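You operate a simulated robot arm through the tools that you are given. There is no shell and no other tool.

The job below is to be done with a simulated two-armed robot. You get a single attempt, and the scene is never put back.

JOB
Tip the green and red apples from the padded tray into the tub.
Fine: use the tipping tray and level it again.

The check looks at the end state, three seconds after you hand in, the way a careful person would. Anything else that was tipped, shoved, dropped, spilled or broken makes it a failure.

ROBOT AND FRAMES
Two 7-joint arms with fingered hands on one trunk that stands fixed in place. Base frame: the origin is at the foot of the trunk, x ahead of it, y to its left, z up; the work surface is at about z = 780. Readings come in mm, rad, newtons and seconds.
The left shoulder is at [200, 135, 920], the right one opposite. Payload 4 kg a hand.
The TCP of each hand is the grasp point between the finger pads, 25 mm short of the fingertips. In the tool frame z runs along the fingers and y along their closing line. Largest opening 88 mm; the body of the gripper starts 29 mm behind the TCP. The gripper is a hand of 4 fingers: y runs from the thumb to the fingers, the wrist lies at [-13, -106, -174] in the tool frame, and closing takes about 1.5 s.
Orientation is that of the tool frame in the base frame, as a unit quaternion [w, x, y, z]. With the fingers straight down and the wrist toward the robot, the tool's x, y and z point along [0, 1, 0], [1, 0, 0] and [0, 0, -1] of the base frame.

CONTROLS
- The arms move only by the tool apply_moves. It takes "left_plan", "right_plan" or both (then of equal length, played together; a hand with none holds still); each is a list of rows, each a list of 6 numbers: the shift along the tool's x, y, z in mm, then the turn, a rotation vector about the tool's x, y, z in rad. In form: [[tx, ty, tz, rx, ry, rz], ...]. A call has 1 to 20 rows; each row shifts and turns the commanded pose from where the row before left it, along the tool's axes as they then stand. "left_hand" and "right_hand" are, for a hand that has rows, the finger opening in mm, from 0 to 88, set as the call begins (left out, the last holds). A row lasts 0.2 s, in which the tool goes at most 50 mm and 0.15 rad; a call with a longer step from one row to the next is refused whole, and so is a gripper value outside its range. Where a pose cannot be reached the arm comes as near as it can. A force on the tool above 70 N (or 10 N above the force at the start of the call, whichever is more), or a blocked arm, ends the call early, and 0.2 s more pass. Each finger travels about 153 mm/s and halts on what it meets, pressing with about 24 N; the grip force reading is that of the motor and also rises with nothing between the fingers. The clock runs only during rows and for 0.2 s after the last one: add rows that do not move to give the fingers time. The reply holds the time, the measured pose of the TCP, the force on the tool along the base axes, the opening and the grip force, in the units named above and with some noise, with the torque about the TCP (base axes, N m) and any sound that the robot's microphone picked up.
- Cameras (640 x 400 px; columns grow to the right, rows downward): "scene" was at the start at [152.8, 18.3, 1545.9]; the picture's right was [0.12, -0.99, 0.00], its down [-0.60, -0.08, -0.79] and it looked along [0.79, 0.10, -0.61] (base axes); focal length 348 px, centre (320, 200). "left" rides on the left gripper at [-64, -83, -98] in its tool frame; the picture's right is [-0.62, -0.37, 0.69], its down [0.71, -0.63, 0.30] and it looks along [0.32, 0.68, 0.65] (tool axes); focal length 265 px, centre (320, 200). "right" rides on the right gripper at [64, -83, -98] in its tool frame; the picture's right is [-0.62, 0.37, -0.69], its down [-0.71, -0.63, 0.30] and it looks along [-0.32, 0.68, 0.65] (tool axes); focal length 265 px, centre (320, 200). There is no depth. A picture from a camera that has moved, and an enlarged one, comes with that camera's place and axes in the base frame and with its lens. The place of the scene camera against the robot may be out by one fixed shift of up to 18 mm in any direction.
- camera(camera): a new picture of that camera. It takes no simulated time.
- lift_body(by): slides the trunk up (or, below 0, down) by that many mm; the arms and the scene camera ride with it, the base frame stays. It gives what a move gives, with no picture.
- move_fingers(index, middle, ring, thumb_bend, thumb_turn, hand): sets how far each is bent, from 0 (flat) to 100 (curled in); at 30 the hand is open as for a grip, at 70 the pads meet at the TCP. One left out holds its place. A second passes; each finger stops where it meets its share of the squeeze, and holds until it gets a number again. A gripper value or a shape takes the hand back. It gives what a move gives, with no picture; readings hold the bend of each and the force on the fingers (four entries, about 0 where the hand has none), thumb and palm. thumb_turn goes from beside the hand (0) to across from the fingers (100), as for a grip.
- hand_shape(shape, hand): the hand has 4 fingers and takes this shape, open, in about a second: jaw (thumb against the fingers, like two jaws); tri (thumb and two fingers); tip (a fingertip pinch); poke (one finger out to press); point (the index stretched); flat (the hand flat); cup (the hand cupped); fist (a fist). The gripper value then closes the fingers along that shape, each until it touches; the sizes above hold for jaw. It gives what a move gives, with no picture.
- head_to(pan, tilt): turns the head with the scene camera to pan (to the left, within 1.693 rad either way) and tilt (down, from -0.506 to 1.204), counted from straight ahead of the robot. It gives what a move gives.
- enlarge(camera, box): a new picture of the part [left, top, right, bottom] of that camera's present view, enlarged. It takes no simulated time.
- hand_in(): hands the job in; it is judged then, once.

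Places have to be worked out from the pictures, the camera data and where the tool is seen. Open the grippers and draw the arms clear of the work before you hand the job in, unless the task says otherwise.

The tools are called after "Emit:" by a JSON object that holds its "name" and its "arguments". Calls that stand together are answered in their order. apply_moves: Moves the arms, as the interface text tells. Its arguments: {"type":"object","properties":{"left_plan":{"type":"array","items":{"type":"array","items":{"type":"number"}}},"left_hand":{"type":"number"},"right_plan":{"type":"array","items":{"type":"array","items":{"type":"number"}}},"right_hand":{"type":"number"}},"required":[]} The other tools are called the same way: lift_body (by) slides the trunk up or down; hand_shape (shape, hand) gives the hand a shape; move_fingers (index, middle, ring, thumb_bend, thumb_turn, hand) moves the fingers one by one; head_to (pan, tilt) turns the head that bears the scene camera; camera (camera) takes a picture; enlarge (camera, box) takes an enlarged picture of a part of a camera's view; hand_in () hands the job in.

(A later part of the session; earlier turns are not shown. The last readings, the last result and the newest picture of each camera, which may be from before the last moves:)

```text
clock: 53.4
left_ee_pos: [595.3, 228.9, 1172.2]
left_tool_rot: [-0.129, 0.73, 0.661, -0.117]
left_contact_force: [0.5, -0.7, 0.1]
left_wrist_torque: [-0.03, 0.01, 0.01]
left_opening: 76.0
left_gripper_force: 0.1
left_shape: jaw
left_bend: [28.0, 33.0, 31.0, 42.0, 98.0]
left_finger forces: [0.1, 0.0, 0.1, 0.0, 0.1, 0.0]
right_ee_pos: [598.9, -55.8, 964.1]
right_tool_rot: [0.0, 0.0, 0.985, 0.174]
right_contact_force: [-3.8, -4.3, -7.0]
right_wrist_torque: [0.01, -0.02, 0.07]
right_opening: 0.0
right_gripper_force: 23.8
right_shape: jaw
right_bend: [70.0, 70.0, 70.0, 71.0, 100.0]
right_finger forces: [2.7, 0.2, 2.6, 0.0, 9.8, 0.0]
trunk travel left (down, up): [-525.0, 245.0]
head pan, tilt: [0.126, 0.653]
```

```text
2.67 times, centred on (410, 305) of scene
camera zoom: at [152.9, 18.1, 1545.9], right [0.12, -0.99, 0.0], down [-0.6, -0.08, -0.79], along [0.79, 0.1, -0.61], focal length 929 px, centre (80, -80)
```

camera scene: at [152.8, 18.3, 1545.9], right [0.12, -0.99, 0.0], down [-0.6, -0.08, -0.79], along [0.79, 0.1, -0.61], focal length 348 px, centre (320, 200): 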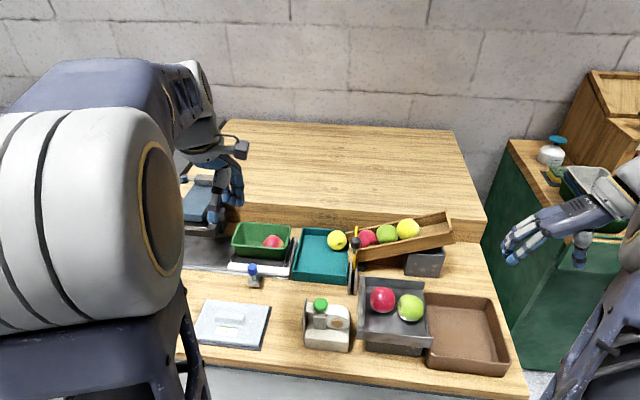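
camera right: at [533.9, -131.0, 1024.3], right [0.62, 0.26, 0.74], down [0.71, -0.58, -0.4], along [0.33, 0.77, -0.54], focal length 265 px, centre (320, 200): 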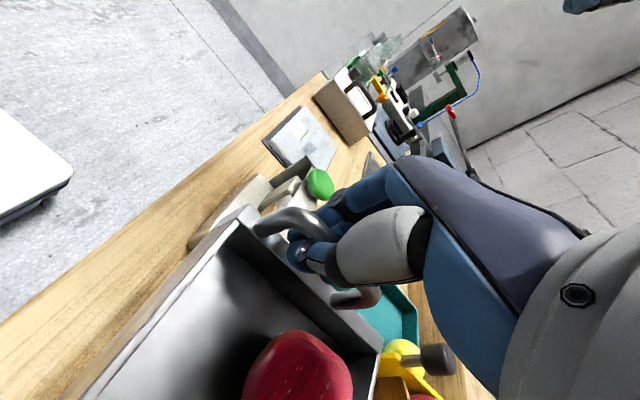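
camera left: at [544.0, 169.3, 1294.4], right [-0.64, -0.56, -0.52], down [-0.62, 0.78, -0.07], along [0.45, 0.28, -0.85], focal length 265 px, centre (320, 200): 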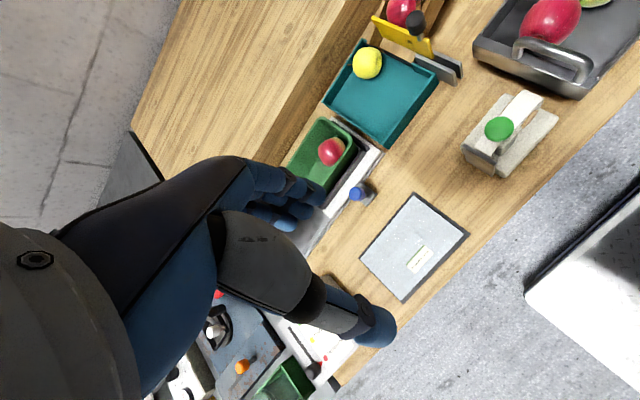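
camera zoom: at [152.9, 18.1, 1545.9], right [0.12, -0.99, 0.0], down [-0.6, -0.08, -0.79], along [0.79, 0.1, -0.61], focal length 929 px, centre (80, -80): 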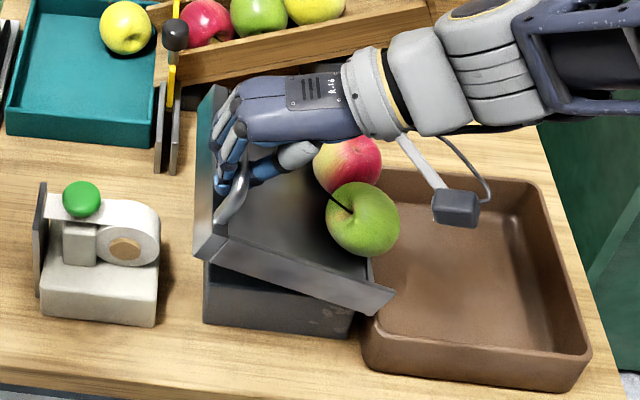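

The apples have settled near the spout lip, so more tilt is needed. Four more steps.

Emit:
{"name": "apply_moves", "arguments": {"right_plan": [[0, -3.6, -7.07, -0.05, 0, 0], [0, -3.6, -7.07, -0.05, 0, 0], [0, -3.6, -7.07, -0.05, 0, 0], [0, -3.6, -7.07, -0.05, 0, 0], [0, 0, 0, 0, 0, 0]]}}

Emit:
{"name": "enlarge", "arguments": {"camera": "scene", "box": [330, 230, 490, 380]}}

Emit:
{"name": "camera", "arguments": {"camera": "right"}}

```text
clock: 54.6
left_ee_pos: [595.2, 230.0, 1171.9]
left_tool_rot: [-0.13, 0.73, 0.66, -0.117]
left_contact_force: [0.8, 0.5, -0.2]
left_wrist_torque: [-0.01, -0.03, 0.03]
left_opening: 75.8
left_gripper_force: 0.1
left_shape: jaw
left_bend: [28.0, 33.0, 31.0, 42.0, 98.0]
left_finger forces: [0.0, 0.1, 0.1, 0.0, 0.0, 0.0]
right_ee_pos: [597.8, -80.5, 984.2]
right_tool_rot: [0.001, 0.0, 0.962, 0.272]
right_contact_force: [-0.8, -5.8, -12.4]
right_wrist_torque: [-0.03, 0.01, 0.02]
right_opening: 0.1
right_gripper_force: 24.0
right_shape: jaw
right_bend: [70.0, 70.0, 70.0, 71.0, 100.0]
right_finger forces: [2.3, 0.1, 2.6, 0.0, 11.3, 0.0]
trunk travel left (down, up): [-525.0, 245.0]
head pan, tilt: [0.126, 0.653]
```

```text
2.67 times, centred on (410, 305) of scene
camera zoom: at [153.1, 18.0, 1545.8], right [0.12, -0.99, 0.0], down [-0.6, -0.08, -0.79], along [0.79, 0.1, -0.61], focal length 929 px, centre (80, -80)
```

zoom: 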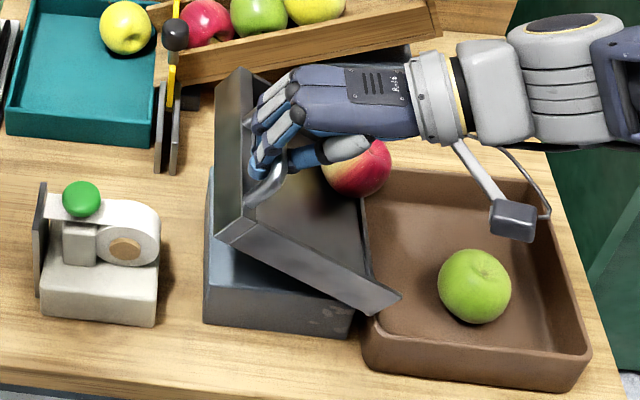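

```text
taken
camera right: at [533.8, -201.7, 1024.6], right [0.62, -0.05, 0.78], down [0.71, -0.38, -0.59], along [0.33, 0.92, -0.2], focal length 265 px, centre (320, 200)
```

right: 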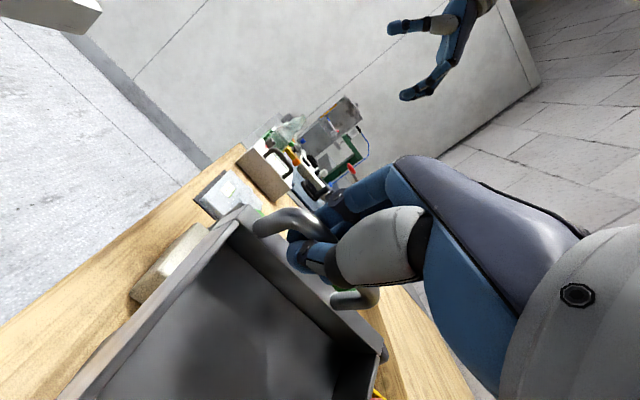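

Green is in the tub; red sits at the far corner of the spout. Two more steps and a hold.

Emit:
{"name": "apply_moves", "arguments": {"right_plan": [[0, -3.6, -7.07, -0.05, 0, 0], [0, -3.6, -7.07, -0.05, 0, 0], [0, 0, 0, 0, 0, 0], [0, 0, 0, 0, 0, 0]]}}

Emit:
{"name": "enlarge", "arguments": {"camera": "scene", "box": [330, 230, 490, 380]}}

```text
clock: 55.6
left_ee_pos: [595.9, 228.5, 1172.8]
left_tool_rot: [-0.129, 0.73, 0.661, -0.117]
left_contact_force: [-0.3, -0.9, 0.4]
left_wrist_torque: [-0.01, -0.01, 0.0]
left_opening: 76.1
left_gripper_force: 0.0
left_shape: jaw
left_bend: [28.0, 33.0, 31.0, 42.0, 98.0]
left_finger forces: [0.1, 0.1, 0.0, 0.1, 0.1, 0.1]
right_ee_pos: [598.3, -93.9, 991.1]
right_tool_rot: [0.001, 0.001, 0.948, 0.319]
right_contact_force: [0.7, -5.9, -13.1]
right_wrist_torque: [-0.02, 0.0, 0.07]
right_opening: 0.0
right_gripper_force: 24.1
right_shape: jaw
right_bend: [70.0, 70.0, 70.0, 71.0, 100.0]
right_finger forces: [1.9, 0.2, 2.5, 0.1, 11.4, 0.0]
trunk travel left (down, up): [-525.0, 245.0]
head pan, tilt: [0.126, 0.653]
```

```text
2.67 times, centred on (410, 305) of scene
camera zoom: at [153.2, 18.0, 1545.8], right [0.12, -0.99, 0.0], down [-0.6, -0.08, -0.79], along [0.79, 0.1, -0.61], focal length 929 px, centre (80, -80)
```

zoom: 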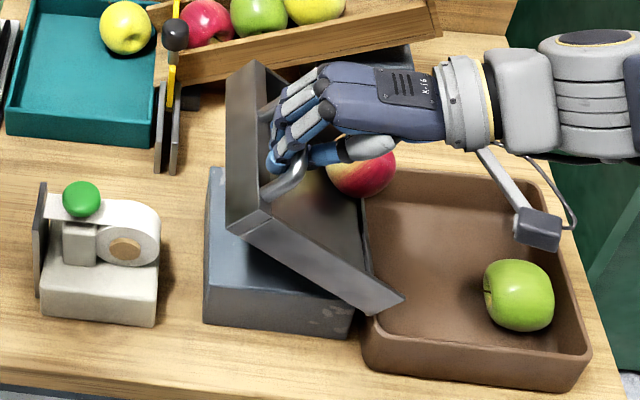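

Red hasn't dropped yet. I look closely at where it is.

Emit:
{"name": "enlarge", "arguments": {"camera": "scene", "box": [390, 270, 450, 330]}}

Emit:
{"name": "camera", "arguments": {"camera": "right"}}

Emit:
{"name": "camera", "arguments": {"camera": "left"}}

```text
6.67 times, centred on (420, 300) of scene
camera zoom: at [153.2, 18.0, 1545.8], right [0.12, -0.99, 0.0], down [-0.6, -0.08, -0.79], along [0.79, 0.1, -0.61], focal length 2322 px, centre (-347, -467)
```

zoom: 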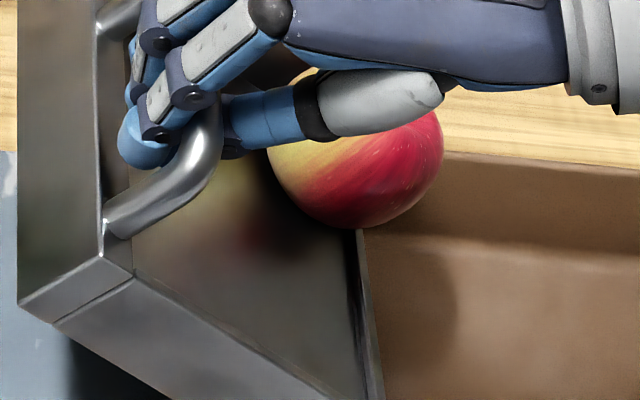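

```text
taken
camera right: at [533.6, -218.1, 1019.8], right [0.62, -0.13, 0.77], down [0.71, -0.32, -0.62], along [0.33, 0.94, -0.11], focal length 265 px, centre (320, 200)
```

right: 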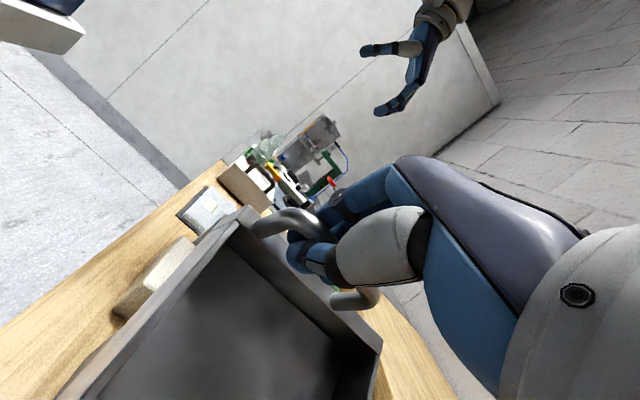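

```text
taken
camera left: at [544.5, 168.9, 1294.0], right [-0.64, -0.56, -0.52], down [-0.62, 0.78, -0.07], along [0.45, 0.28, -0.85], focal length 265 px, centre (320, 200)
```

left: 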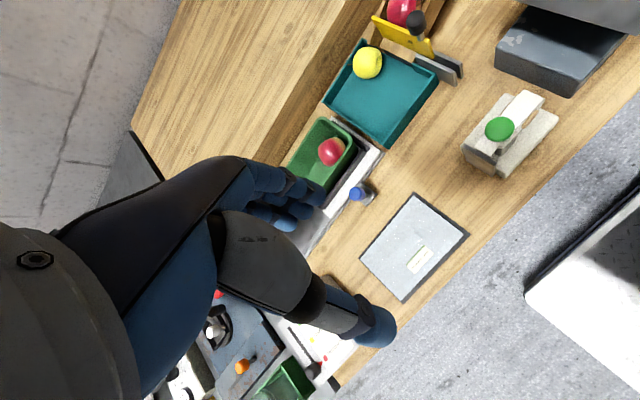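

Red is resting against the small spout lip at about (668, −169), inside the walls. I tip three more steps.

Emit:
{"name": "apply_moves", "arguments": {"right_plan": [[0, -3.6, -7.07, -0.05, 0, 0], [0, -3.6, -7.07, -0.05, 0, 0], [0, -3.6, -7.07, -0.05, 0, 0], [0, 0, 0, 0, 0, 0], [0, 0, 0, 0, 0, 0]]}}

Emit:
{"name": "enlarge", "arguments": {"camera": "scene", "box": [330, 230, 490, 380]}}

```text
clock: 56.8
left_ee_pos: [596.4, 230.5, 1172.0]
left_tool_rot: [-0.129, 0.73, 0.661, -0.118]
left_contact_force: [0.2, 0.2, 0.6]
left_wrist_torque: [0.01, 0.03, 0.0]
left_opening: 76.2
left_gripper_force: 0.1
left_shape: jaw
left_bend: [28.0, 33.0, 31.0, 42.0, 98.0]
left_finger forces: [0.1, 0.1, 0.0, 0.1, 0.0, 0.0]
right_ee_pos: [596.6, -109.9, 1000.3]
right_tool_rot: [-0.002, -0.001, 0.922, 0.388]
right_contact_force: [2.3, 49.1, -46.0]
right_wrist_torque: [-0.21, 0.16, 0.29]
right_opening: 0.0
right_gripper_force: 24.3
right_shape: jaw
right_bend: [70.0, 70.0, 70.0, 66.0, 100.0]
right_finger forces: [17.5, 13.3, 12.0, 0.0, 31.8, 0.1]
trunk travel left (down, up): [-525.0, 245.0]
head pan, tilt: [0.126, 0.653]
```

```text
2.67 times, centred on (410, 305) of scene
camera zoom: at [153.9, 20.1, 1545.5], right [0.12, -0.99, 0.0], down [-0.6, -0.08, -0.79], along [0.79, 0.1, -0.61], focal length 929 px, centre (80, -80)
```

zoom: 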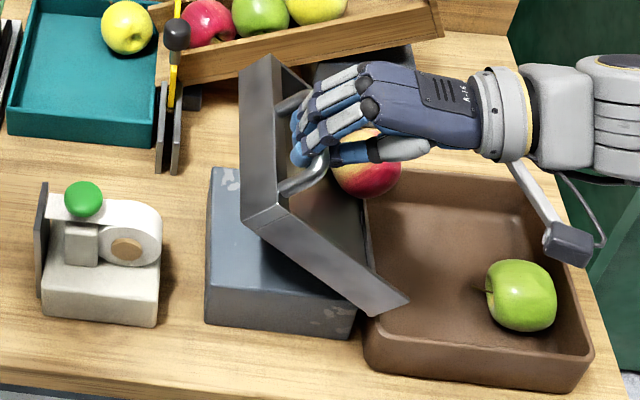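

The tray has reached its stop (about 49 N) with red still lodged at the lip. I back off a step to relieve the load and look closer.

Emit:
{"name": "apply_moves", "arguments": {"right_plan": [[0, 2.97, 7.23, 0.05, 0, 0], [0, 1.5, 3.6, 0.025, 0, 0], [0, 0, 0, 0, 0, 0]]}}

Emit:
{"name": "enlarge", "arguments": {"camera": "scene", "box": [380, 260, 460, 340]}}

Emit:
{"name": "camera", "arguments": {"camera": "right"}}

```text
clock: 57.6
left_ee_pos: [594.9, 229.3, 1173.1]
left_tool_rot: [-0.129, 0.731, 0.66, -0.117]
left_contact_force: [0.1, -0.1, -0.3]
left_wrist_torque: [0.0, 0.02, 0.01]
left_opening: 76.0
left_gripper_force: 0.1
left_shape: jaw
left_bend: [28.0, 33.0, 31.0, 42.0, 98.0]
left_finger forces: [0.0, 0.0, 0.0, 0.1, 0.0, 0.0]
right_ee_pos: [599.3, -106.3, 997.1]
right_tool_rot: [0.001, 0.001, 0.935, 0.354]
right_contact_force: [-8.3, -3.0, -6.8]
right_wrist_torque: [-0.04, 0.0, 0.15]
right_opening: 0.2
right_gripper_force: 24.0
right_shape: jaw
right_bend: [70.0, 70.0, 70.0, 71.0, 100.0]
right_finger forces: [3.1, 1.3, 4.1, 0.0, 29.1, 0.0]
trunk travel left (down, up): [-525.0, 245.0]
head pan, tilt: [0.126, 0.653]
```

```text
5.00 times, centred on (420, 300) of scene
camera zoom: at [152.6, 17.7, 1546.2], right [0.12, -0.99, 0.0], down [-0.6, -0.08, -0.79], along [0.79, 0.1, -0.61], focal length 1742 px, centre (-180, -300)
```

zoom: 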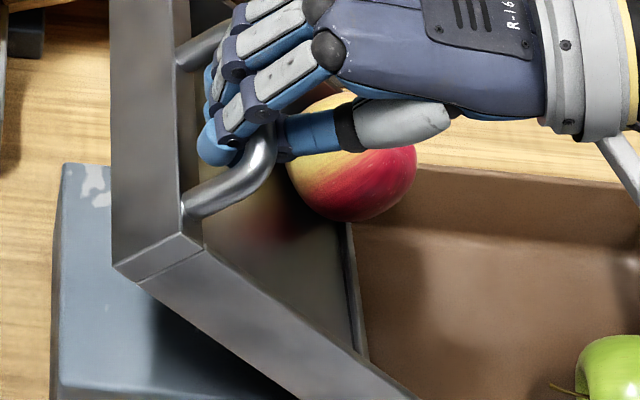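

```text
taken
camera right: at [534.3, -231.7, 1015.9], right [0.62, -0.18, 0.76], down [0.71, -0.27, -0.64], along [0.33, 0.94, -0.04], focal length 265 px, centre (320, 200)
```

right: 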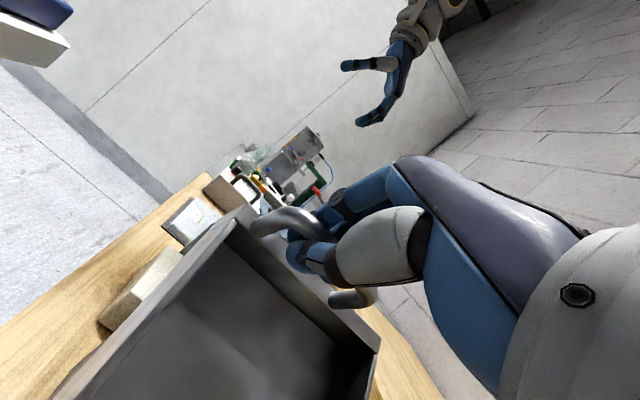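

At about 41° red stays caught at the lip, against friction. I'll rock the tray: lower it by 0.4 rad, then raise it again more briskly to shake the apple over.

Emit:
{"name": "apply_moves", "arguments": {"right_plan": [[0, 5.98, 14.6, 0.1, 0, 0], [0, 5.98, 14.6, 0.1, 0, 0], [0, 5.98, 14.6, 0.1, 0, 0], [0, 5.98, 14.6, 0.1, 0, 0], [0, 0, 0, 0, 0, 0], [0, -7.4, -13.94, -0.1, 0, 0], [0, -7.4, -13.94, -0.1, 0, 0], [0, -7.4, -13.94, -0.1, 0, 0], [0, -7.4, -13.94, -0.1, 0, 0], [0, 0, 0, 0, 0, 0]]}}

Emit:
{"name": "enlarge", "arguments": {"camera": "scene", "box": [330, 230, 490, 380]}}

```text
clock: 59.8
left_ee_pos: [594.6, 228.6, 1172.8]
left_tool_rot: [-0.13, 0.73, 0.66, -0.117]
left_contact_force: [-0.5, 0.7, -1.6]
left_wrist_torque: [0.03, -0.03, 0.02]
left_opening: 76.0
left_gripper_force: 0.0
left_shape: jaw
left_bend: [28.0, 33.0, 31.0, 42.0, 98.0]
left_finger forces: [0.0, 0.1, 0.1, 0.1, 0.1, 0.0]
right_ee_pos: [597.8, -103.3, 995.7]
right_tool_rot: [0.0, 0.0, 0.935, 0.354]
right_contact_force: [-4.0, -1.5, -4.9]
right_wrist_torque: [0.0, -0.04, 0.1]
right_opening: 0.2
right_gripper_force: 24.4
right_shape: jaw
right_bend: [70.0, 70.0, 70.0, 71.0, 100.0]
right_finger forces: [4.5, 1.5, 2.9, 0.0, 4.1, 0.0]
trunk travel left (down, up): [-525.0, 245.0]
head pan, tilt: [0.126, 0.653]
```

```text
2.67 times, centred on (410, 305) of scene
camera zoom: at [152.7, 18.2, 1545.9], right [0.12, -0.99, 0.0], down [-0.6, -0.08, -0.79], along [0.79, 0.1, -0.61], focal length 929 px, centre (80, -80)
```

zoom: 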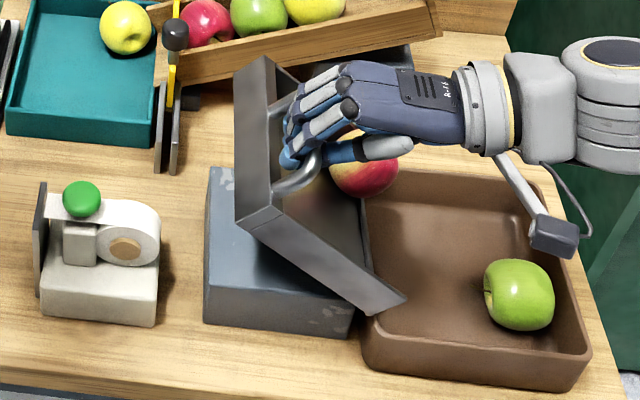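

Rocking at this tilt didn't free it. I'll turn the left hand so its camera can look at the spout and see what holds the apple, while the right hand keeps the tray up.

Emit:
{"name": "apply_moves", "arguments": {"left_plan": [[0, 0, 0, 0, 0.051, 0.14], [0, 0, 0, 0, 0.051, 0.14], [0, 0, 0, 0, 0.051, 0.14], [0, 0, 0, 0, 0.051, 0.14], [0, 0, 0, 0, 0.051, 0.14], [0, 0, 0, 0, 0.051, 0.14], [0, 0, 0, 0, 0.051, 0.14], [0, 0, 0, 0, 0.051, 0.14], [0, 0, 0, 0, 0.051, 0.14], [0, 0, 0, 0, 0.051, 0.14], [0, 0, 0, 0, 0, 0]]}}

Emit:
{"name": "camera", "arguments": {"camera": "left"}}

```text
clock: 62.2
left_ee_pos: [595.2, 229.6, 1170.7]
left_tool_rot: [-0.174, 0.985, -0.01, 0.0]
left_contact_force: [-0.6, 0.1, -0.7]
left_wrist_torque: [0.02, -0.06, -0.02]
left_opening: 75.9
left_gripper_force: 0.0
left_shape: jaw
left_bend: [28.0, 33.0, 31.0, 42.0, 98.0]
left_finger forces: [0.1, 0.0, 0.0, 0.0, 0.1, 0.0]
right_ee_pos: [600.4, -104.2, 994.8]
right_tool_rot: [0.0, -0.001, 0.935, 0.354]
right_contact_force: [-7.0, -1.9, -5.4]
right_wrist_torque: [-0.01, -0.01, 0.07]
right_opening: 0.0
right_gripper_force: 23.6
right_shape: jaw
right_bend: [70.0, 70.0, 70.0, 71.0, 100.0]
right_finger forces: [4.1, 1.3, 2.7, 0.0, 4.5, 0.2]
trunk travel left (down, up): [-525.0, 245.0]
head pan, tilt: [0.126, 0.653]
```

```text
taken
camera left: at [531.6, 275.3, 1292.8], right [-0.61, 0.6, -0.52], down [0.73, 0.68, -0.07], along [0.31, -0.43, -0.85], focal length 265 px, centre (320, 200)
```

left: 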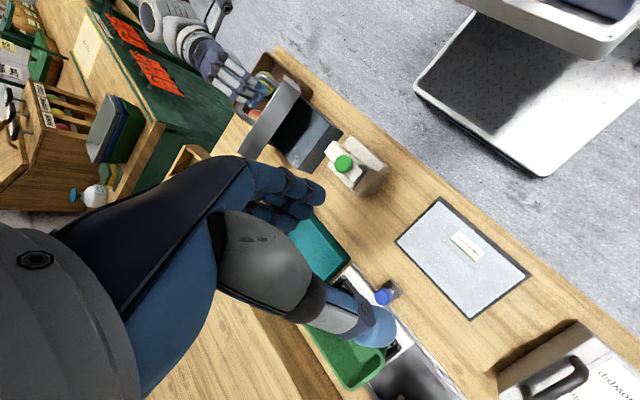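

The left camera can see tray and tub from here. I bring the left hand a bit closer, staying high and well clear of the right hand.

Emit:
{"name": "apply_moves", "arguments": {"left_plan": [[12, 32.5, -19.8, 0, 0, 0], [12, 32.5, -19.8, 0, 0, 0], [12, 32.5, -19.8, 0, 0, 0], [12, 32.5, -19.8, 0, 0, 0], [0, 0, 0, 0, 0, 0]]}}

Emit:
{"name": "camera", "arguments": {"camera": "left"}}

Emit:
{"name": "enlarge", "arguments": {"camera": "left", "box": [160, 40, 400, 200]}}

```text
clock: 63.4
left_ee_pos: [641.7, 81.9, 1198.0]
left_tool_rot: [-0.174, 0.985, -0.009, 0.001]
left_contact_force: [0.3, -0.6, -0.5]
left_wrist_torque: [0.02, 0.0, 0.0]
left_opening: 75.9
left_gripper_force: 0.1
left_shape: jaw
left_bend: [28.0, 33.0, 31.0, 42.0, 98.0]
left_finger forces: [0.1, 0.1, 0.1, 0.0, 0.0, 0.0]
right_ee_pos: [599.3, -102.9, 996.1]
right_tool_rot: [0.0, -0.001, 0.935, 0.355]
right_contact_force: [-6.7, -1.4, -7.0]
right_wrist_torque: [-0.01, 0.03, 0.1]
right_opening: 0.0
right_gripper_force: 23.9
right_shape: jaw
right_bend: [70.0, 70.0, 70.0, 71.0, 100.0]
right_finger forces: [3.9, 1.3, 2.8, 0.0, 4.7, 0.0]
trunk travel left (down, up): [-525.0, 245.0]
head pan, tilt: [0.126, 0.653]
```

```text
taken
camera left: at [576.7, 126.9, 1320.4], right [-0.61, 0.59, -0.52], down [0.73, 0.68, -0.07], along [0.32, -0.42, -0.85], focal length 265 px, centre (320, 200)
```

left: 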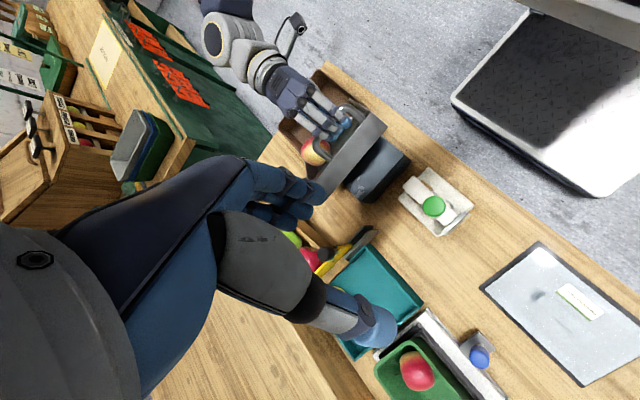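

```text
2.50 times, centred on (280, 120) of left
camera zoom: at [576.7, 126.9, 1320.4], right [-0.61, 0.59, -0.52], down [0.73, 0.68, -0.07], along [0.32, -0.42, -0.85], focal length 664 px, centre (420, 400)
```

zoom: 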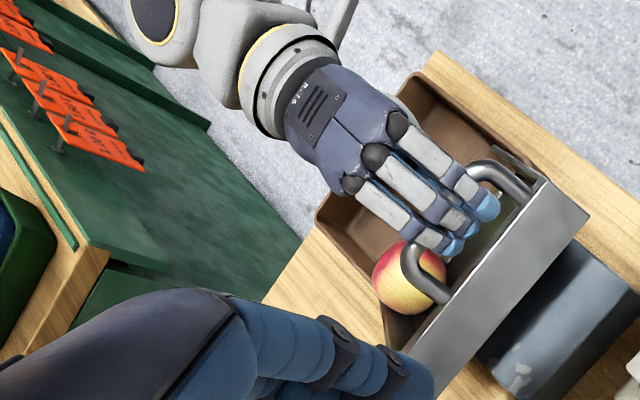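

Red is wedged in the far corner between the spout lip and the tray's far wall, at about (675, −168). I'll level the tray, let go of it, and re-seat red in the middle so it rolls freely. First the tray goes down along the same arc.

Emit:
{"name": "apply_moves", "arguments": {"right_plan": [[0, 3.17, 7.23, 0.05, 0, 0], [0, 3.17, 7.23, 0.05, 0, 0], [0, 3.17, 7.23, 0.05, 0, 0], [0, 3.17, 7.23, 0.05, 0, 0], [0, 3.17, 7.23, 0.05, 0, 0], [0, 3.17, 7.23, 0.05, 0, 0], [0, 3.17, 7.23, 0.05, 0, 0], [0, 3.17, 7.23, 0.05, 0, 0], [0, 3.17, 7.23, 0.05, 0, 0], [0, 3.17, 7.23, 0.05, 0, 0], [0, 3.17, 7.23, 0.05, 0, 0], [0, 0, 0, 0, 0, 0]]}}

Emit:
{"name": "enlarge", "arguments": {"camera": "scene", "box": [330, 230, 490, 380]}}

```text
clock: 66.0
left_ee_pos: [641.7, 81.2, 1198.6]
left_tool_rot: [-0.173, 0.985, -0.01, 0.001]
left_contact_force: [0.4, 0.8, 0.4]
left_wrist_torque: [-0.03, -0.03, -0.02]
left_opening: 75.8
left_gripper_force: 0.2
left_shape: jaw
left_bend: [28.0, 33.0, 31.0, 42.0, 98.0]
left_finger forces: [0.0, 0.0, 0.0, 0.1, 0.0, 0.0]
right_ee_pos: [599.0, -38.4, 942.4]
right_tool_rot: [0.0, 0.0, 0.996, 0.087]
right_contact_force: [2.8, -4.3, -3.4]
right_wrist_torque: [-0.01, 0.03, 0.08]
right_opening: 0.1
right_gripper_force: 24.2
right_shape: jaw
right_bend: [70.0, 70.0, 70.0, 71.0, 100.0]
right_finger forces: [4.0, 1.2, 2.6, 0.0, 5.7, 0.1]
trunk travel left (down, up): [-525.0, 245.0]
head pan, tilt: [0.126, 0.653]
```

```text
2.67 times, centred on (410, 305) of scene
camera zoom: at [153.0, 18.1, 1545.9], right [0.12, -0.99, 0.0], down [-0.6, -0.08, -0.79], along [0.79, 0.1, -0.61], focal length 929 px, centre (80, -80)
```

zoom: 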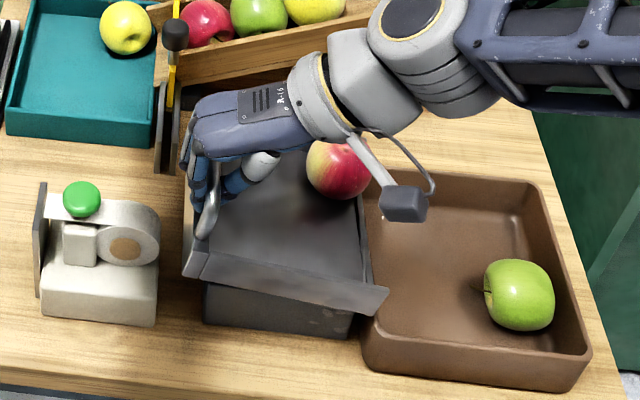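

Nearly level. I finish the remaining 0.17 rad.

Emit:
{"name": "apply_moves", "arguments": {"right_plan": [[0, 3.17, 7.23, 0.05, 0, 0], [0, 3.17, 7.23, 0.05, 0, 0], [0, 3.17, 7.23, 0.05, 0, 0], [0, 1.5, 3.0, 0.024, 0, 0], [0, 0, 0, 0, 0, 0]]}}

Emit:
{"name": "enlarge", "arguments": {"camera": "scene", "box": [330, 230, 490, 380]}}

Emit:
{"name": "enlarge", "arguments": {"camera": "left", "box": [200, 40, 400, 200]}}

Emit:
{"name": "camera", "arguments": {"camera": "right"}}

```text
clock: 67.2
left_ee_pos: [639.6, 81.1, 1199.8]
left_tool_rot: [-0.173, 0.985, -0.01, 0.002]
left_contact_force: [-0.2, -0.1, 0.1]
left_wrist_torque: [0.04, -0.02, -0.03]
left_opening: 75.9
left_gripper_force: 0.0
left_shape: jaw
left_bend: [28.0, 33.0, 31.0, 42.0, 98.0]
left_finger forces: [0.0, 0.0, 0.0, 0.1, 0.1, 0.1]
right_ee_pos: [598.4, -23.7, 917.8]
right_tool_rot: [0.0, 0.0, 1.0, 0.001]
right_contact_force: [4.2, -2.5, 2.4]
right_wrist_torque: [0.02, 0.0, 0.03]
right_opening: 0.1
right_gripper_force: 23.6
right_shape: jaw
right_bend: [70.0, 70.0, 70.0, 71.0, 100.0]
right_finger forces: [4.4, 0.7, 2.4, 0.1, 6.7, 0.0]
trunk travel left (down, up): [-525.0, 245.0]
head pan, tilt: [0.126, 0.653]
```

```text
2.67 times, centred on (410, 305) of scene
camera zoom: at [152.9, 18.2, 1545.9], right [0.12, -0.99, 0.0], down [-0.6, -0.08, -0.79], along [0.79, 0.1, -0.61], focal length 929 px, centre (80, -80)
```

zoom: 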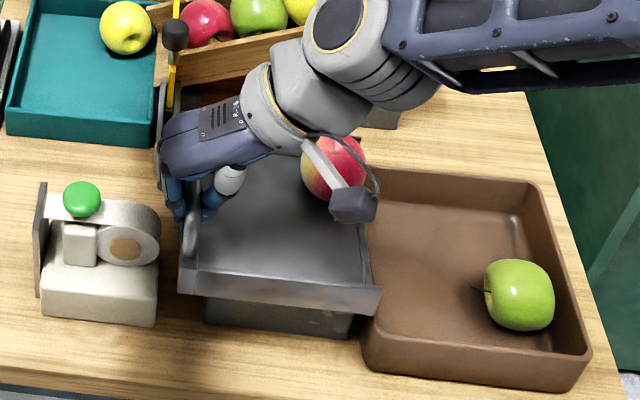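

```text
2.50 times, centred on (300, 120) of left
camera zoom: at [576.8, 127.4, 1320.3], right [-0.61, 0.59, -0.52], down [0.73, 0.68, -0.07], along [0.32, -0.42, -0.85], focal length 664 px, centre (370, 400)
```

zoom: 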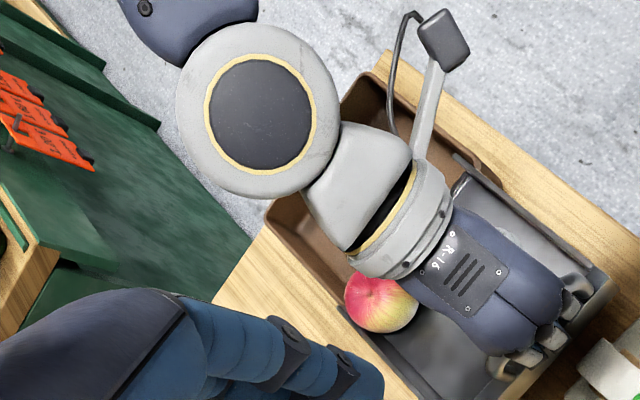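

```text
taken
camera right: at [533.1, -106.3, 1017.1], right [0.62, 0.37, 0.69], down [0.71, -0.63, -0.3], along [0.33, 0.68, -0.65], focal length 265 px, centre (320, 200)
```

right: 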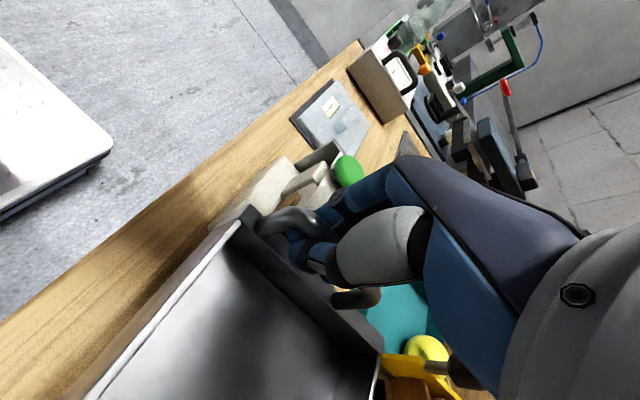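

The tray is level again. I open the right hand (same spot as before, free to open), lift straight up, then move it back to its parking spot on the right.

Emit:
{"name": "apply_moves", "arguments": {"right_plan": [[0, 0, 0, 0, 0, 0], [0, 0, 0, 0, 0, 0], [0, 0, 0, 0, 0, 0], [0, 0, 0, 0, 0, 0], [0, 0, 0, 0, 0, 0]], "right_hand": 60}}

Emit:
{"name": "enlarge", "arguments": {"camera": "right", "box": [200, 150, 450, 350]}}

```text
clock: 68.4
left_ee_pos: [639.8, 82.5, 1199.0]
left_tool_rot: [-0.174, 0.985, -0.01, 0.001]
left_contact_force: [-0.4, -0.6, -0.2]
left_wrist_torque: [-0.02, 0.02, 0.0]
left_opening: 75.9
left_gripper_force: 0.1
left_shape: jaw
left_bend: [28.0, 33.0, 31.0, 42.0, 98.0]
left_finger forces: [0.0, 0.0, 0.0, 0.0, 0.0, 0.0]
right_ee_pos: [597.3, -25.8, 919.0]
right_tool_rot: [0.0, 0.0, 1.0, 0.0]
right_contact_force: [-0.1, 0.2, 0.0]
right_wrist_torque: [0.03, 0.01, 0.01]
right_opening: 60.1
right_gripper_force: 0.0
right_shape: jaw
right_bend: [28.0, 38.0, 35.0, 60.0, 100.0]
right_finger forces: [0.0, 0.1, 0.0, 0.0, 0.1, 0.0]
trunk travel left (down, up): [-525.0, 245.0]
head pan, tilt: [0.126, 0.653]
```

```text
2.00 times, centred on (325, 250) of right
camera zoom: at [533.0, -106.4, 1016.9], right [0.62, 0.37, 0.69], down [0.71, -0.63, -0.3], along [0.32, 0.68, -0.65], focal length 531 px, centre (310, 100)
```

zoom: 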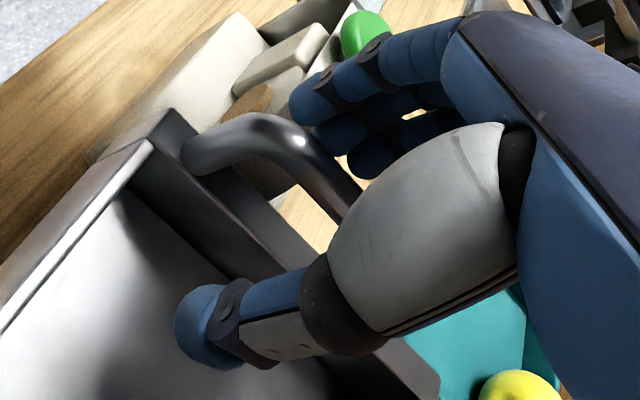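

The handle is free of the fingers. I raise the right hand and draw it back to the right.

Emit:
{"name": "apply_moves", "arguments": {"right_plan": [[0, 0, -15, 0, 0, 0], [0, 0, -30, 0, 0, 0], [0, 0, -35, 0, 0, 0], [0, -38, -12, 0, 0, 0], [0, -38, -15, 0, 0, 0], [0, -38, -15, 0, 0, 0], [0, -38, -15, 0, 0, 0], [0, -38, -15, 0, 0, 0], [0, -38, -15, 0, 0, 0], [0, -38, -15, 0, 0, 0]]}}

Emit:
{"name": "camera", "arguments": {"camera": "scene"}}

Emit:
{"name": "enlarge", "arguments": {"camera": "scene", "box": [340, 250, 500, 380]}}

Emit:
{"name": "enlarge", "arguments": {"camera": "left", "box": [240, 40, 420, 180]}}

Emit:
{"name": "camera", "arguments": {"camera": "right"}}

```text
clock: 70.6
left_ee_pos: [639.0, 82.3, 1198.4]
left_tool_rot: [-0.173, 0.985, -0.009, 0.001]
left_contact_force: [-0.3, -0.6, -0.4]
left_wrist_torque: [-0.07, 0.01, 0.0]
left_opening: 75.9
left_gripper_force: 0.0
left_shape: jaw
left_bend: [28.0, 33.0, 31.0, 42.0, 98.0]
left_finger forces: [0.0, 0.1, 0.0, 0.1, 0.0, 0.0]
right_ee_pos: [597.9, -291.5, 1101.0]
right_tool_rot: [0.0, 0.0, 1.0, 0.001]
right_contact_force: [-0.5, 0.4, 0.3]
right_wrist_torque: [0.01, 0.0, 0.01]
right_opening: 60.0
right_gripper_force: 0.1
right_shape: jaw
right_bend: [28.0, 38.0, 34.0, 60.0, 100.0]
right_finger forces: [0.0, 0.0, 0.1, 0.2, 0.0, 0.0]
trunk travel left (down, up): [-525.0, 245.0]
head pan, tilt: [0.126, 0.653]
```

```text
taken
camera scene: at [152.9, 18.5, 1545.9], right [0.12, -0.99, 0.0], down [-0.6, -0.08, -0.79], along [0.79, 0.1, -0.61], focal length 348 px, centre (320, 200)
```

scene: 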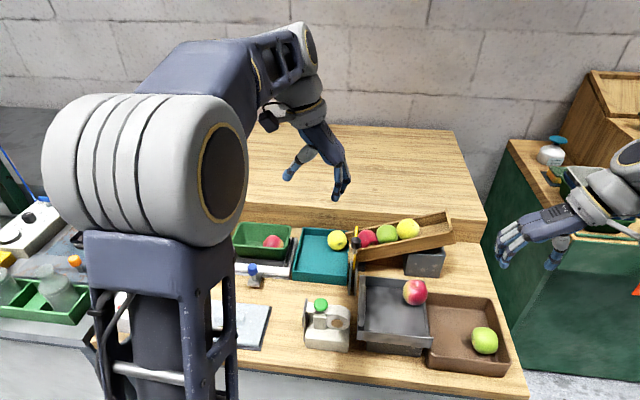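

```text
3.08 times, centred on (420, 315) of scene
camera zoom: at [152.9, 18.5, 1545.9], right [0.12, -0.99, 0.0], down [-0.6, -0.08, -0.79], along [0.79, 0.1, -0.61], focal length 1072 px, centre (12, -154)
```

zoom: 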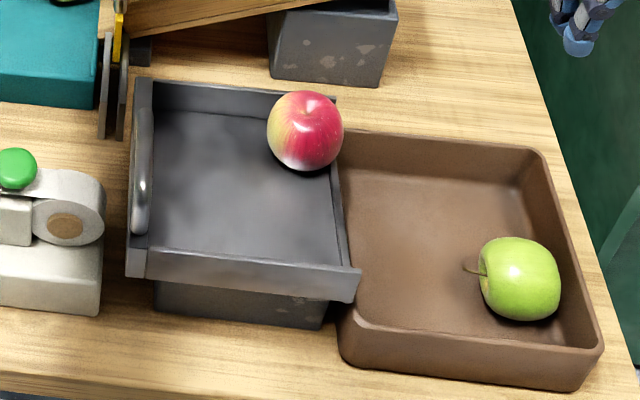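

```text
2.86 times, centred on (330, 110) of left
camera zoom: at [576.7, 127.7, 1320.2], right [-0.61, 0.59, -0.52], down [0.73, 0.68, -0.07], along [0.32, -0.42, -0.85], focal length 758 px, centre (291, 457)
```

zoom: 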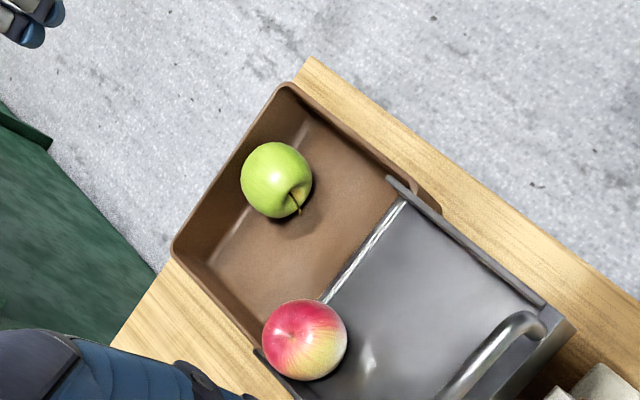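

```text
taken
camera right: at [533.7, -372.8, 1199.0], right [0.62, 0.37, 0.69], down [0.71, -0.63, -0.31], along [0.32, 0.68, -0.65], focal length 265 px, centre (320, 200)
```

right: 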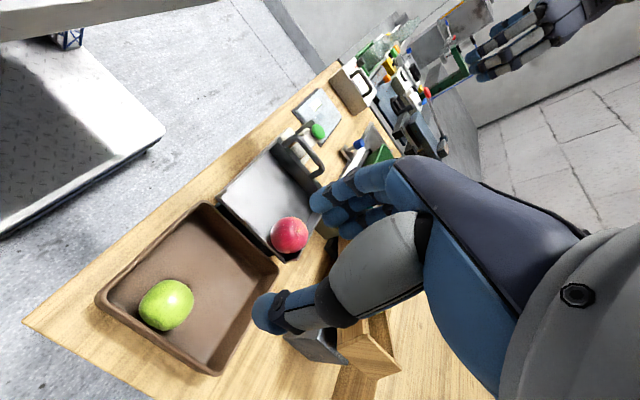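

Red stands at about (674, −144), touching the far wall, and green is safely in the tub. The right hand, already turned to close along y, can re-seat red; I look closely at its orientation first.

Emit:
{"name": "enlarge", "arguments": {"camera": "left", "box": [300, 110, 360, 165]}}

Emit:
{"name": "enlarge", "arguments": {"camera": "scene", "box": [390, 260, 450, 320]}}

Emit:
{"name": "enlarge", "arguments": {"camera": "right", "box": [240, 190, 340, 280]}}

```text
7.27 times, centred on (330, 138) of left
camera zoom: at [576.7, 127.7, 1320.2], right [-0.61, 0.59, -0.52], down [0.73, 0.68, -0.07], along [0.32, -0.42, -0.85], focal length 1930 px, centre (247, 654)
```

zoom: 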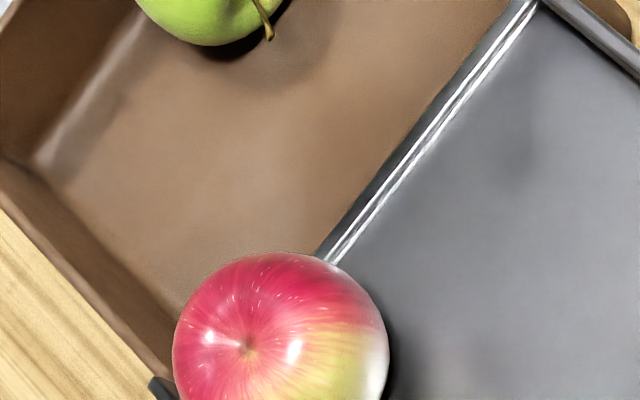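

```text
6.67 times, centred on (420, 290) of scene
camera zoom: at [152.9, 18.5, 1545.9], right [0.12, -0.99, 0.0], down [-0.6, -0.08, -0.79], along [0.79, 0.1, -0.61], focal length 2322 px, centre (-347, -400)
```

zoom: 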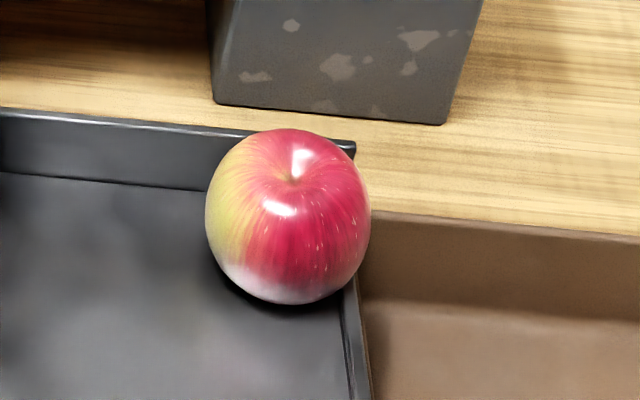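

```text
4.44 times, centred on (290, 235) of right
camera zoom: at [533.7, -372.8, 1199.0], right [0.62, 0.37, 0.69], down [0.71, -0.63, -0.31], along [0.32, 0.68, -0.65], focal length 1180 px, centre (453, 44)
```

zoom: 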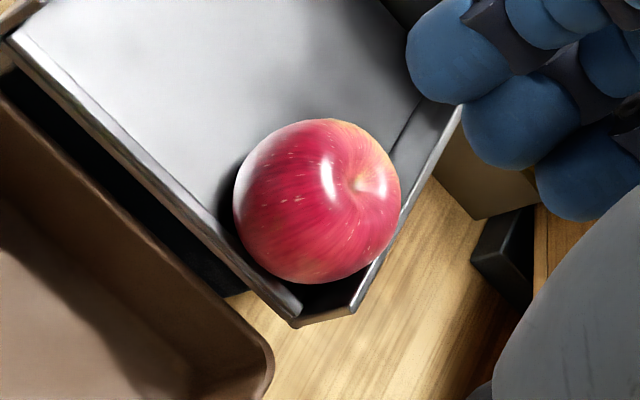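

Red sits on its flat base with its axis nearly upright, which is why it slides and sticks at the lip instead of rolling. I'll pick it up with the right hand, lay it on its side mid-tray, and tip again. First I go above it.

Emit:
{"name": "apply_moves", "arguments": {"right_plan": [[-13.2, 29.4, 20.2, 0, 0, 0], [-13.2, 29.4, 20.2, 0, 0, 0], [-13.2, 29.4, 20.2, 0, 0, 0], [-13.2, 29.4, 20.2, 0, 0, 0], [-13.2, 29.4, 20.2, 0, 0, 0], [0, 0, 0, 0, 0, 0]], "right_hand": 76}}

Emit:
{"name": "camera", "arguments": {"camera": "right"}}

Emit:
{"name": "enlarge", "arguments": {"camera": "left", "box": [240, 40, 420, 180]}}

Emit:
{"name": "enlarge", "arguments": {"camera": "scene", "box": [340, 230, 480, 350]}}

```text
clock: 72.0
left_ee_pos: [640.9, 80.7, 1199.0]
left_tool_rot: [-0.174, 0.985, -0.008, 0.0]
left_contact_force: [-0.4, -0.6, 0.5]
left_wrist_torque: [0.02, 0.05, -0.03]
left_opening: 75.9
left_gripper_force: 0.1
left_shape: jaw
left_bend: [28.0, 33.0, 31.0, 42.0, 98.0]
left_finger forces: [0.1, 0.1, 0.0, 0.1, 0.0, 0.0]
right_ee_pos: [662.3, -146.0, 1000.5]
right_tool_rot: [0.001, 0.0, 1.0, 0.0]
right_contact_force: [0.0, 1.0, 0.9]
right_wrist_torque: [-0.05, -0.01, 0.01]
right_opening: 76.0
right_gripper_force: 0.2
right_shape: jaw
right_bend: [28.0, 33.0, 31.0, 42.0, 99.0]
right_finger forces: [0.1, 0.1, 0.0, 0.0, 0.1, 0.0]
trunk travel left (down, up): [-525.0, 245.0]
head pan, tilt: [0.126, 0.653]
```

```text
taken
camera right: at [597.8, -227.9, 1099.9], right [0.62, 0.37, 0.69], down [0.71, -0.63, -0.3], along [0.32, 0.68, -0.65], focal length 265 px, centre (320, 200)
```

right: 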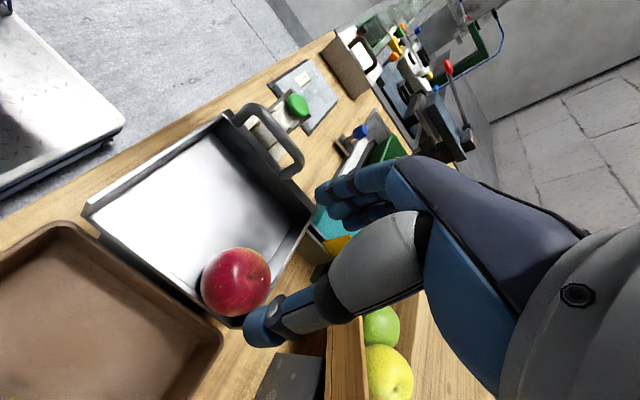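

```text
2.86 times, centred on (330, 110) of left
camera zoom: at [576.6, 127.4, 1320.3], right [-0.61, 0.59, -0.52], down [0.73, 0.68, -0.07], along [0.32, -0.42, -0.85], focal length 758 px, centre (291, 457)
```

zoom: 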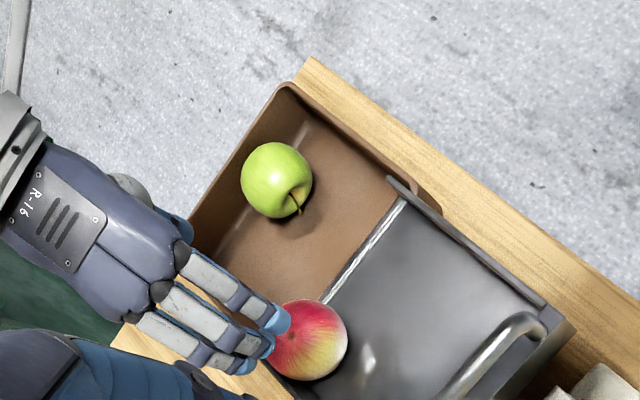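

```text
3.33 times, centred on (410, 290) of scene
camera zoom: at [152.8, 18.3, 1545.9], right [0.12, -0.99, 0.0], down [-0.6, -0.08, -0.79], along [0.79, 0.1, -0.61], focal length 1161 px, centre (20, -100)
```

zoom: 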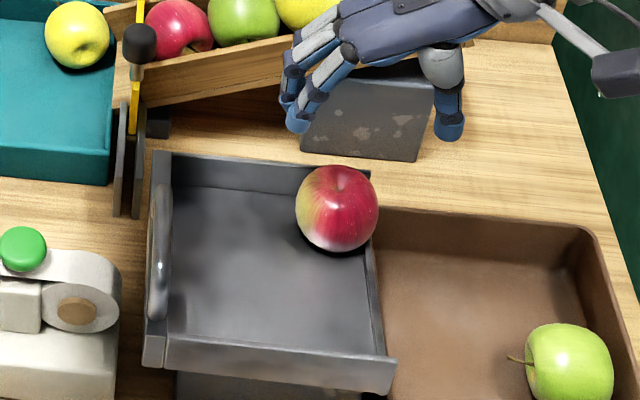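

Red confirmed at (675, −145, 882). I lower to z≈910, thumb over the tub side and fingers inside the tray.

Emit:
{"name": "apply_moves", "arguments": {"right_plan": [[-0.5, 0.2, 22.5, 0, 0, 0], [-0.5, 0.2, 22.5, 0, 0, 0], [-0.5, 0.2, 22.5, 0, 0, 0], [-0.5, 0.2, 22.5, 0, 0, 0], [0, 0, 0, 0, 0, 0]]}}

Emit:
{"name": "enlarge", "arguments": {"camera": "right", "box": [160, 130, 420, 390]}}

Emit:
{"name": "enlarge", "arguments": {"camera": "left", "box": [270, 80, 390, 180]}}

Emit:
{"name": "enlarge", "arguments": {"camera": "scene", "box": [360, 240, 460, 330]}}

```text
clock: 73.2
left_ee_pos: [640.0, 81.7, 1198.2]
left_tool_rot: [-0.174, 0.985, -0.009, 0.001]
left_contact_force: [0.2, -0.2, 0.0]
left_wrist_torque: [-0.04, 0.0, -0.03]
left_opening: 76.0
left_gripper_force: 0.1
left_shape: jaw
left_bend: [28.0, 33.0, 31.0, 42.0, 98.0]
left_finger forces: [0.1, 0.0, 0.1, 0.0, 0.1, 0.0]
right_ee_pos: [665.4, -142.7, 908.5]
right_tool_rot: [0.0, 0.0, 1.0, 0.0]
right_contact_force: [0.2, 0.4, -0.1]
right_wrist_torque: [0.0, 0.02, -0.01]
right_opening: 76.1
right_gripper_force: 0.1
right_shape: jaw
right_bend: [28.0, 33.0, 31.0, 42.0, 99.0]
right_finger forces: [0.1, 0.0, 0.1, 0.0, 0.0, 0.0]
trunk travel left (down, up): [-525.0, 245.0]
head pan, tilt: [0.126, 0.653]
```

```text
1.54 times, centred on (290, 260) of right
camera zoom: at [600.7, -224.0, 1007.5], right [0.62, 0.37, 0.69], down [0.71, -0.63, -0.3], along [0.32, 0.68, -0.65], focal length 408 px, centre (366, 108)
```

zoom: 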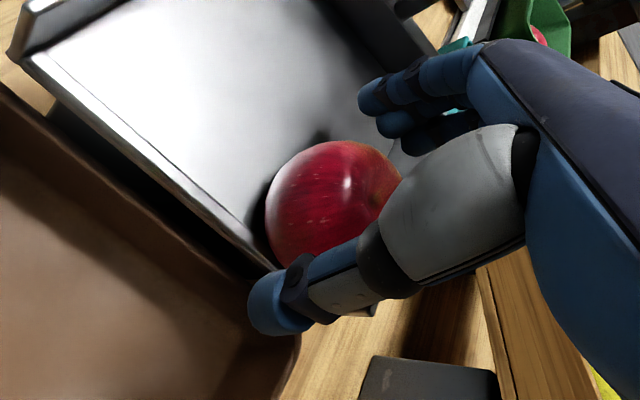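

```text
4.00 times, centred on (330, 130) of left
camera zoom: at [576.7, 127.4, 1320.3], right [-0.61, 0.59, -0.52], down [0.73, 0.68, -0.07], along [0.32, -0.42, -0.85], focal length 1062 px, centre (280, 480)
```

zoom: 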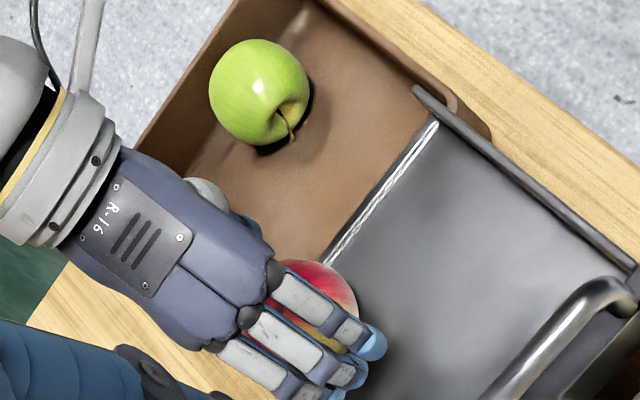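

```text
4.44 times, centred on (410, 285) of scene
camera zoom: at [152.8, 18.3, 1545.9], right [0.12, -0.99, 0.0], down [-0.6, -0.08, -0.79], along [0.79, 0.1, -0.61], focal length 1548 px, centre (-80, -178)
```

zoom: 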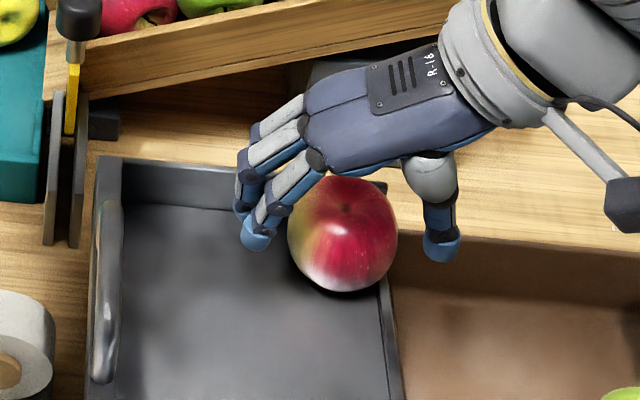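

The hand is centred over the apple. I lower 14 mm slowly and check for contact.

Emit:
{"name": "apply_moves", "arguments": {"right_plan": [[0, 0, 5, 0, 0, 0], [0, 0, 5, 0, 0, 0], [0, 0, 4, 0, 0, 0], [0, 0, 0, 0, 0, 0]]}}

Emit:
{"name": "enlarge", "arguments": {"camera": "scene", "box": [360, 240, 460, 330]}}

Emit:
{"name": "enlarge", "arguments": {"camera": "right", "box": [160, 130, 420, 390]}}

```text
clock: 74.2
left_ee_pos: [640.2, 82.1, 1198.7]
left_tool_rot: [-0.174, 0.985, -0.009, 0.001]
left_contact_force: [-0.1, -0.4, 0.6]
left_wrist_torque: [0.02, 0.03, -0.02]
left_opening: 75.9
left_gripper_force: 0.1
left_shape: jaw
left_bend: [28.0, 33.0, 31.0, 42.0, 98.0]
left_finger forces: [0.0, 0.0, 0.1, 0.1, 0.0, 0.0]
right_ee_pos: [666.4, -140.3, 894.0]
right_tool_rot: [0.0, 0.0, 1.0, 0.0]
right_contact_force: [0.1, -0.2, 0.1]
right_wrist_torque: [0.01, -0.03, 0.0]
right_opening: 76.0
right_gripper_force: 0.1
right_shape: jaw
right_bend: [28.0, 33.0, 31.0, 42.0, 99.0]
right_finger forces: [0.0, 0.0, 0.0, 0.0, 0.0, 0.0]
trunk travel left (down, up): [-525.0, 245.0]
head pan, tilt: [0.126, 0.653]
```

```text
4.44 times, centred on (410, 285) of scene
camera zoom: at [152.8, 18.3, 1545.9], right [0.12, -0.99, 0.0], down [-0.6, -0.08, -0.79], along [0.79, 0.1, -0.61], focal length 1548 px, centre (-80, -178)
```

zoom: 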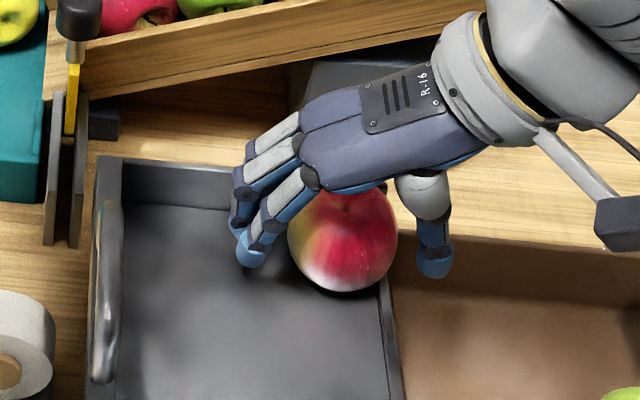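

```text
1.54 times, centred on (290, 260) of right
camera zoom: at [601.1, -223.5, 994.0], right [0.62, 0.37, 0.69], down [0.71, -0.63, -0.3], along [0.32, 0.68, -0.65], focal length 408 px, centre (366, 108)
```

zoom: 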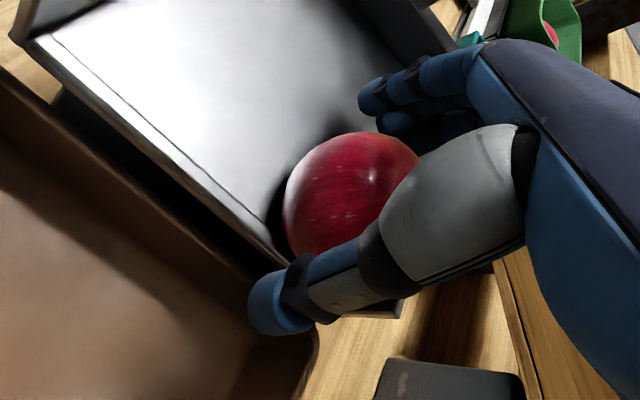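

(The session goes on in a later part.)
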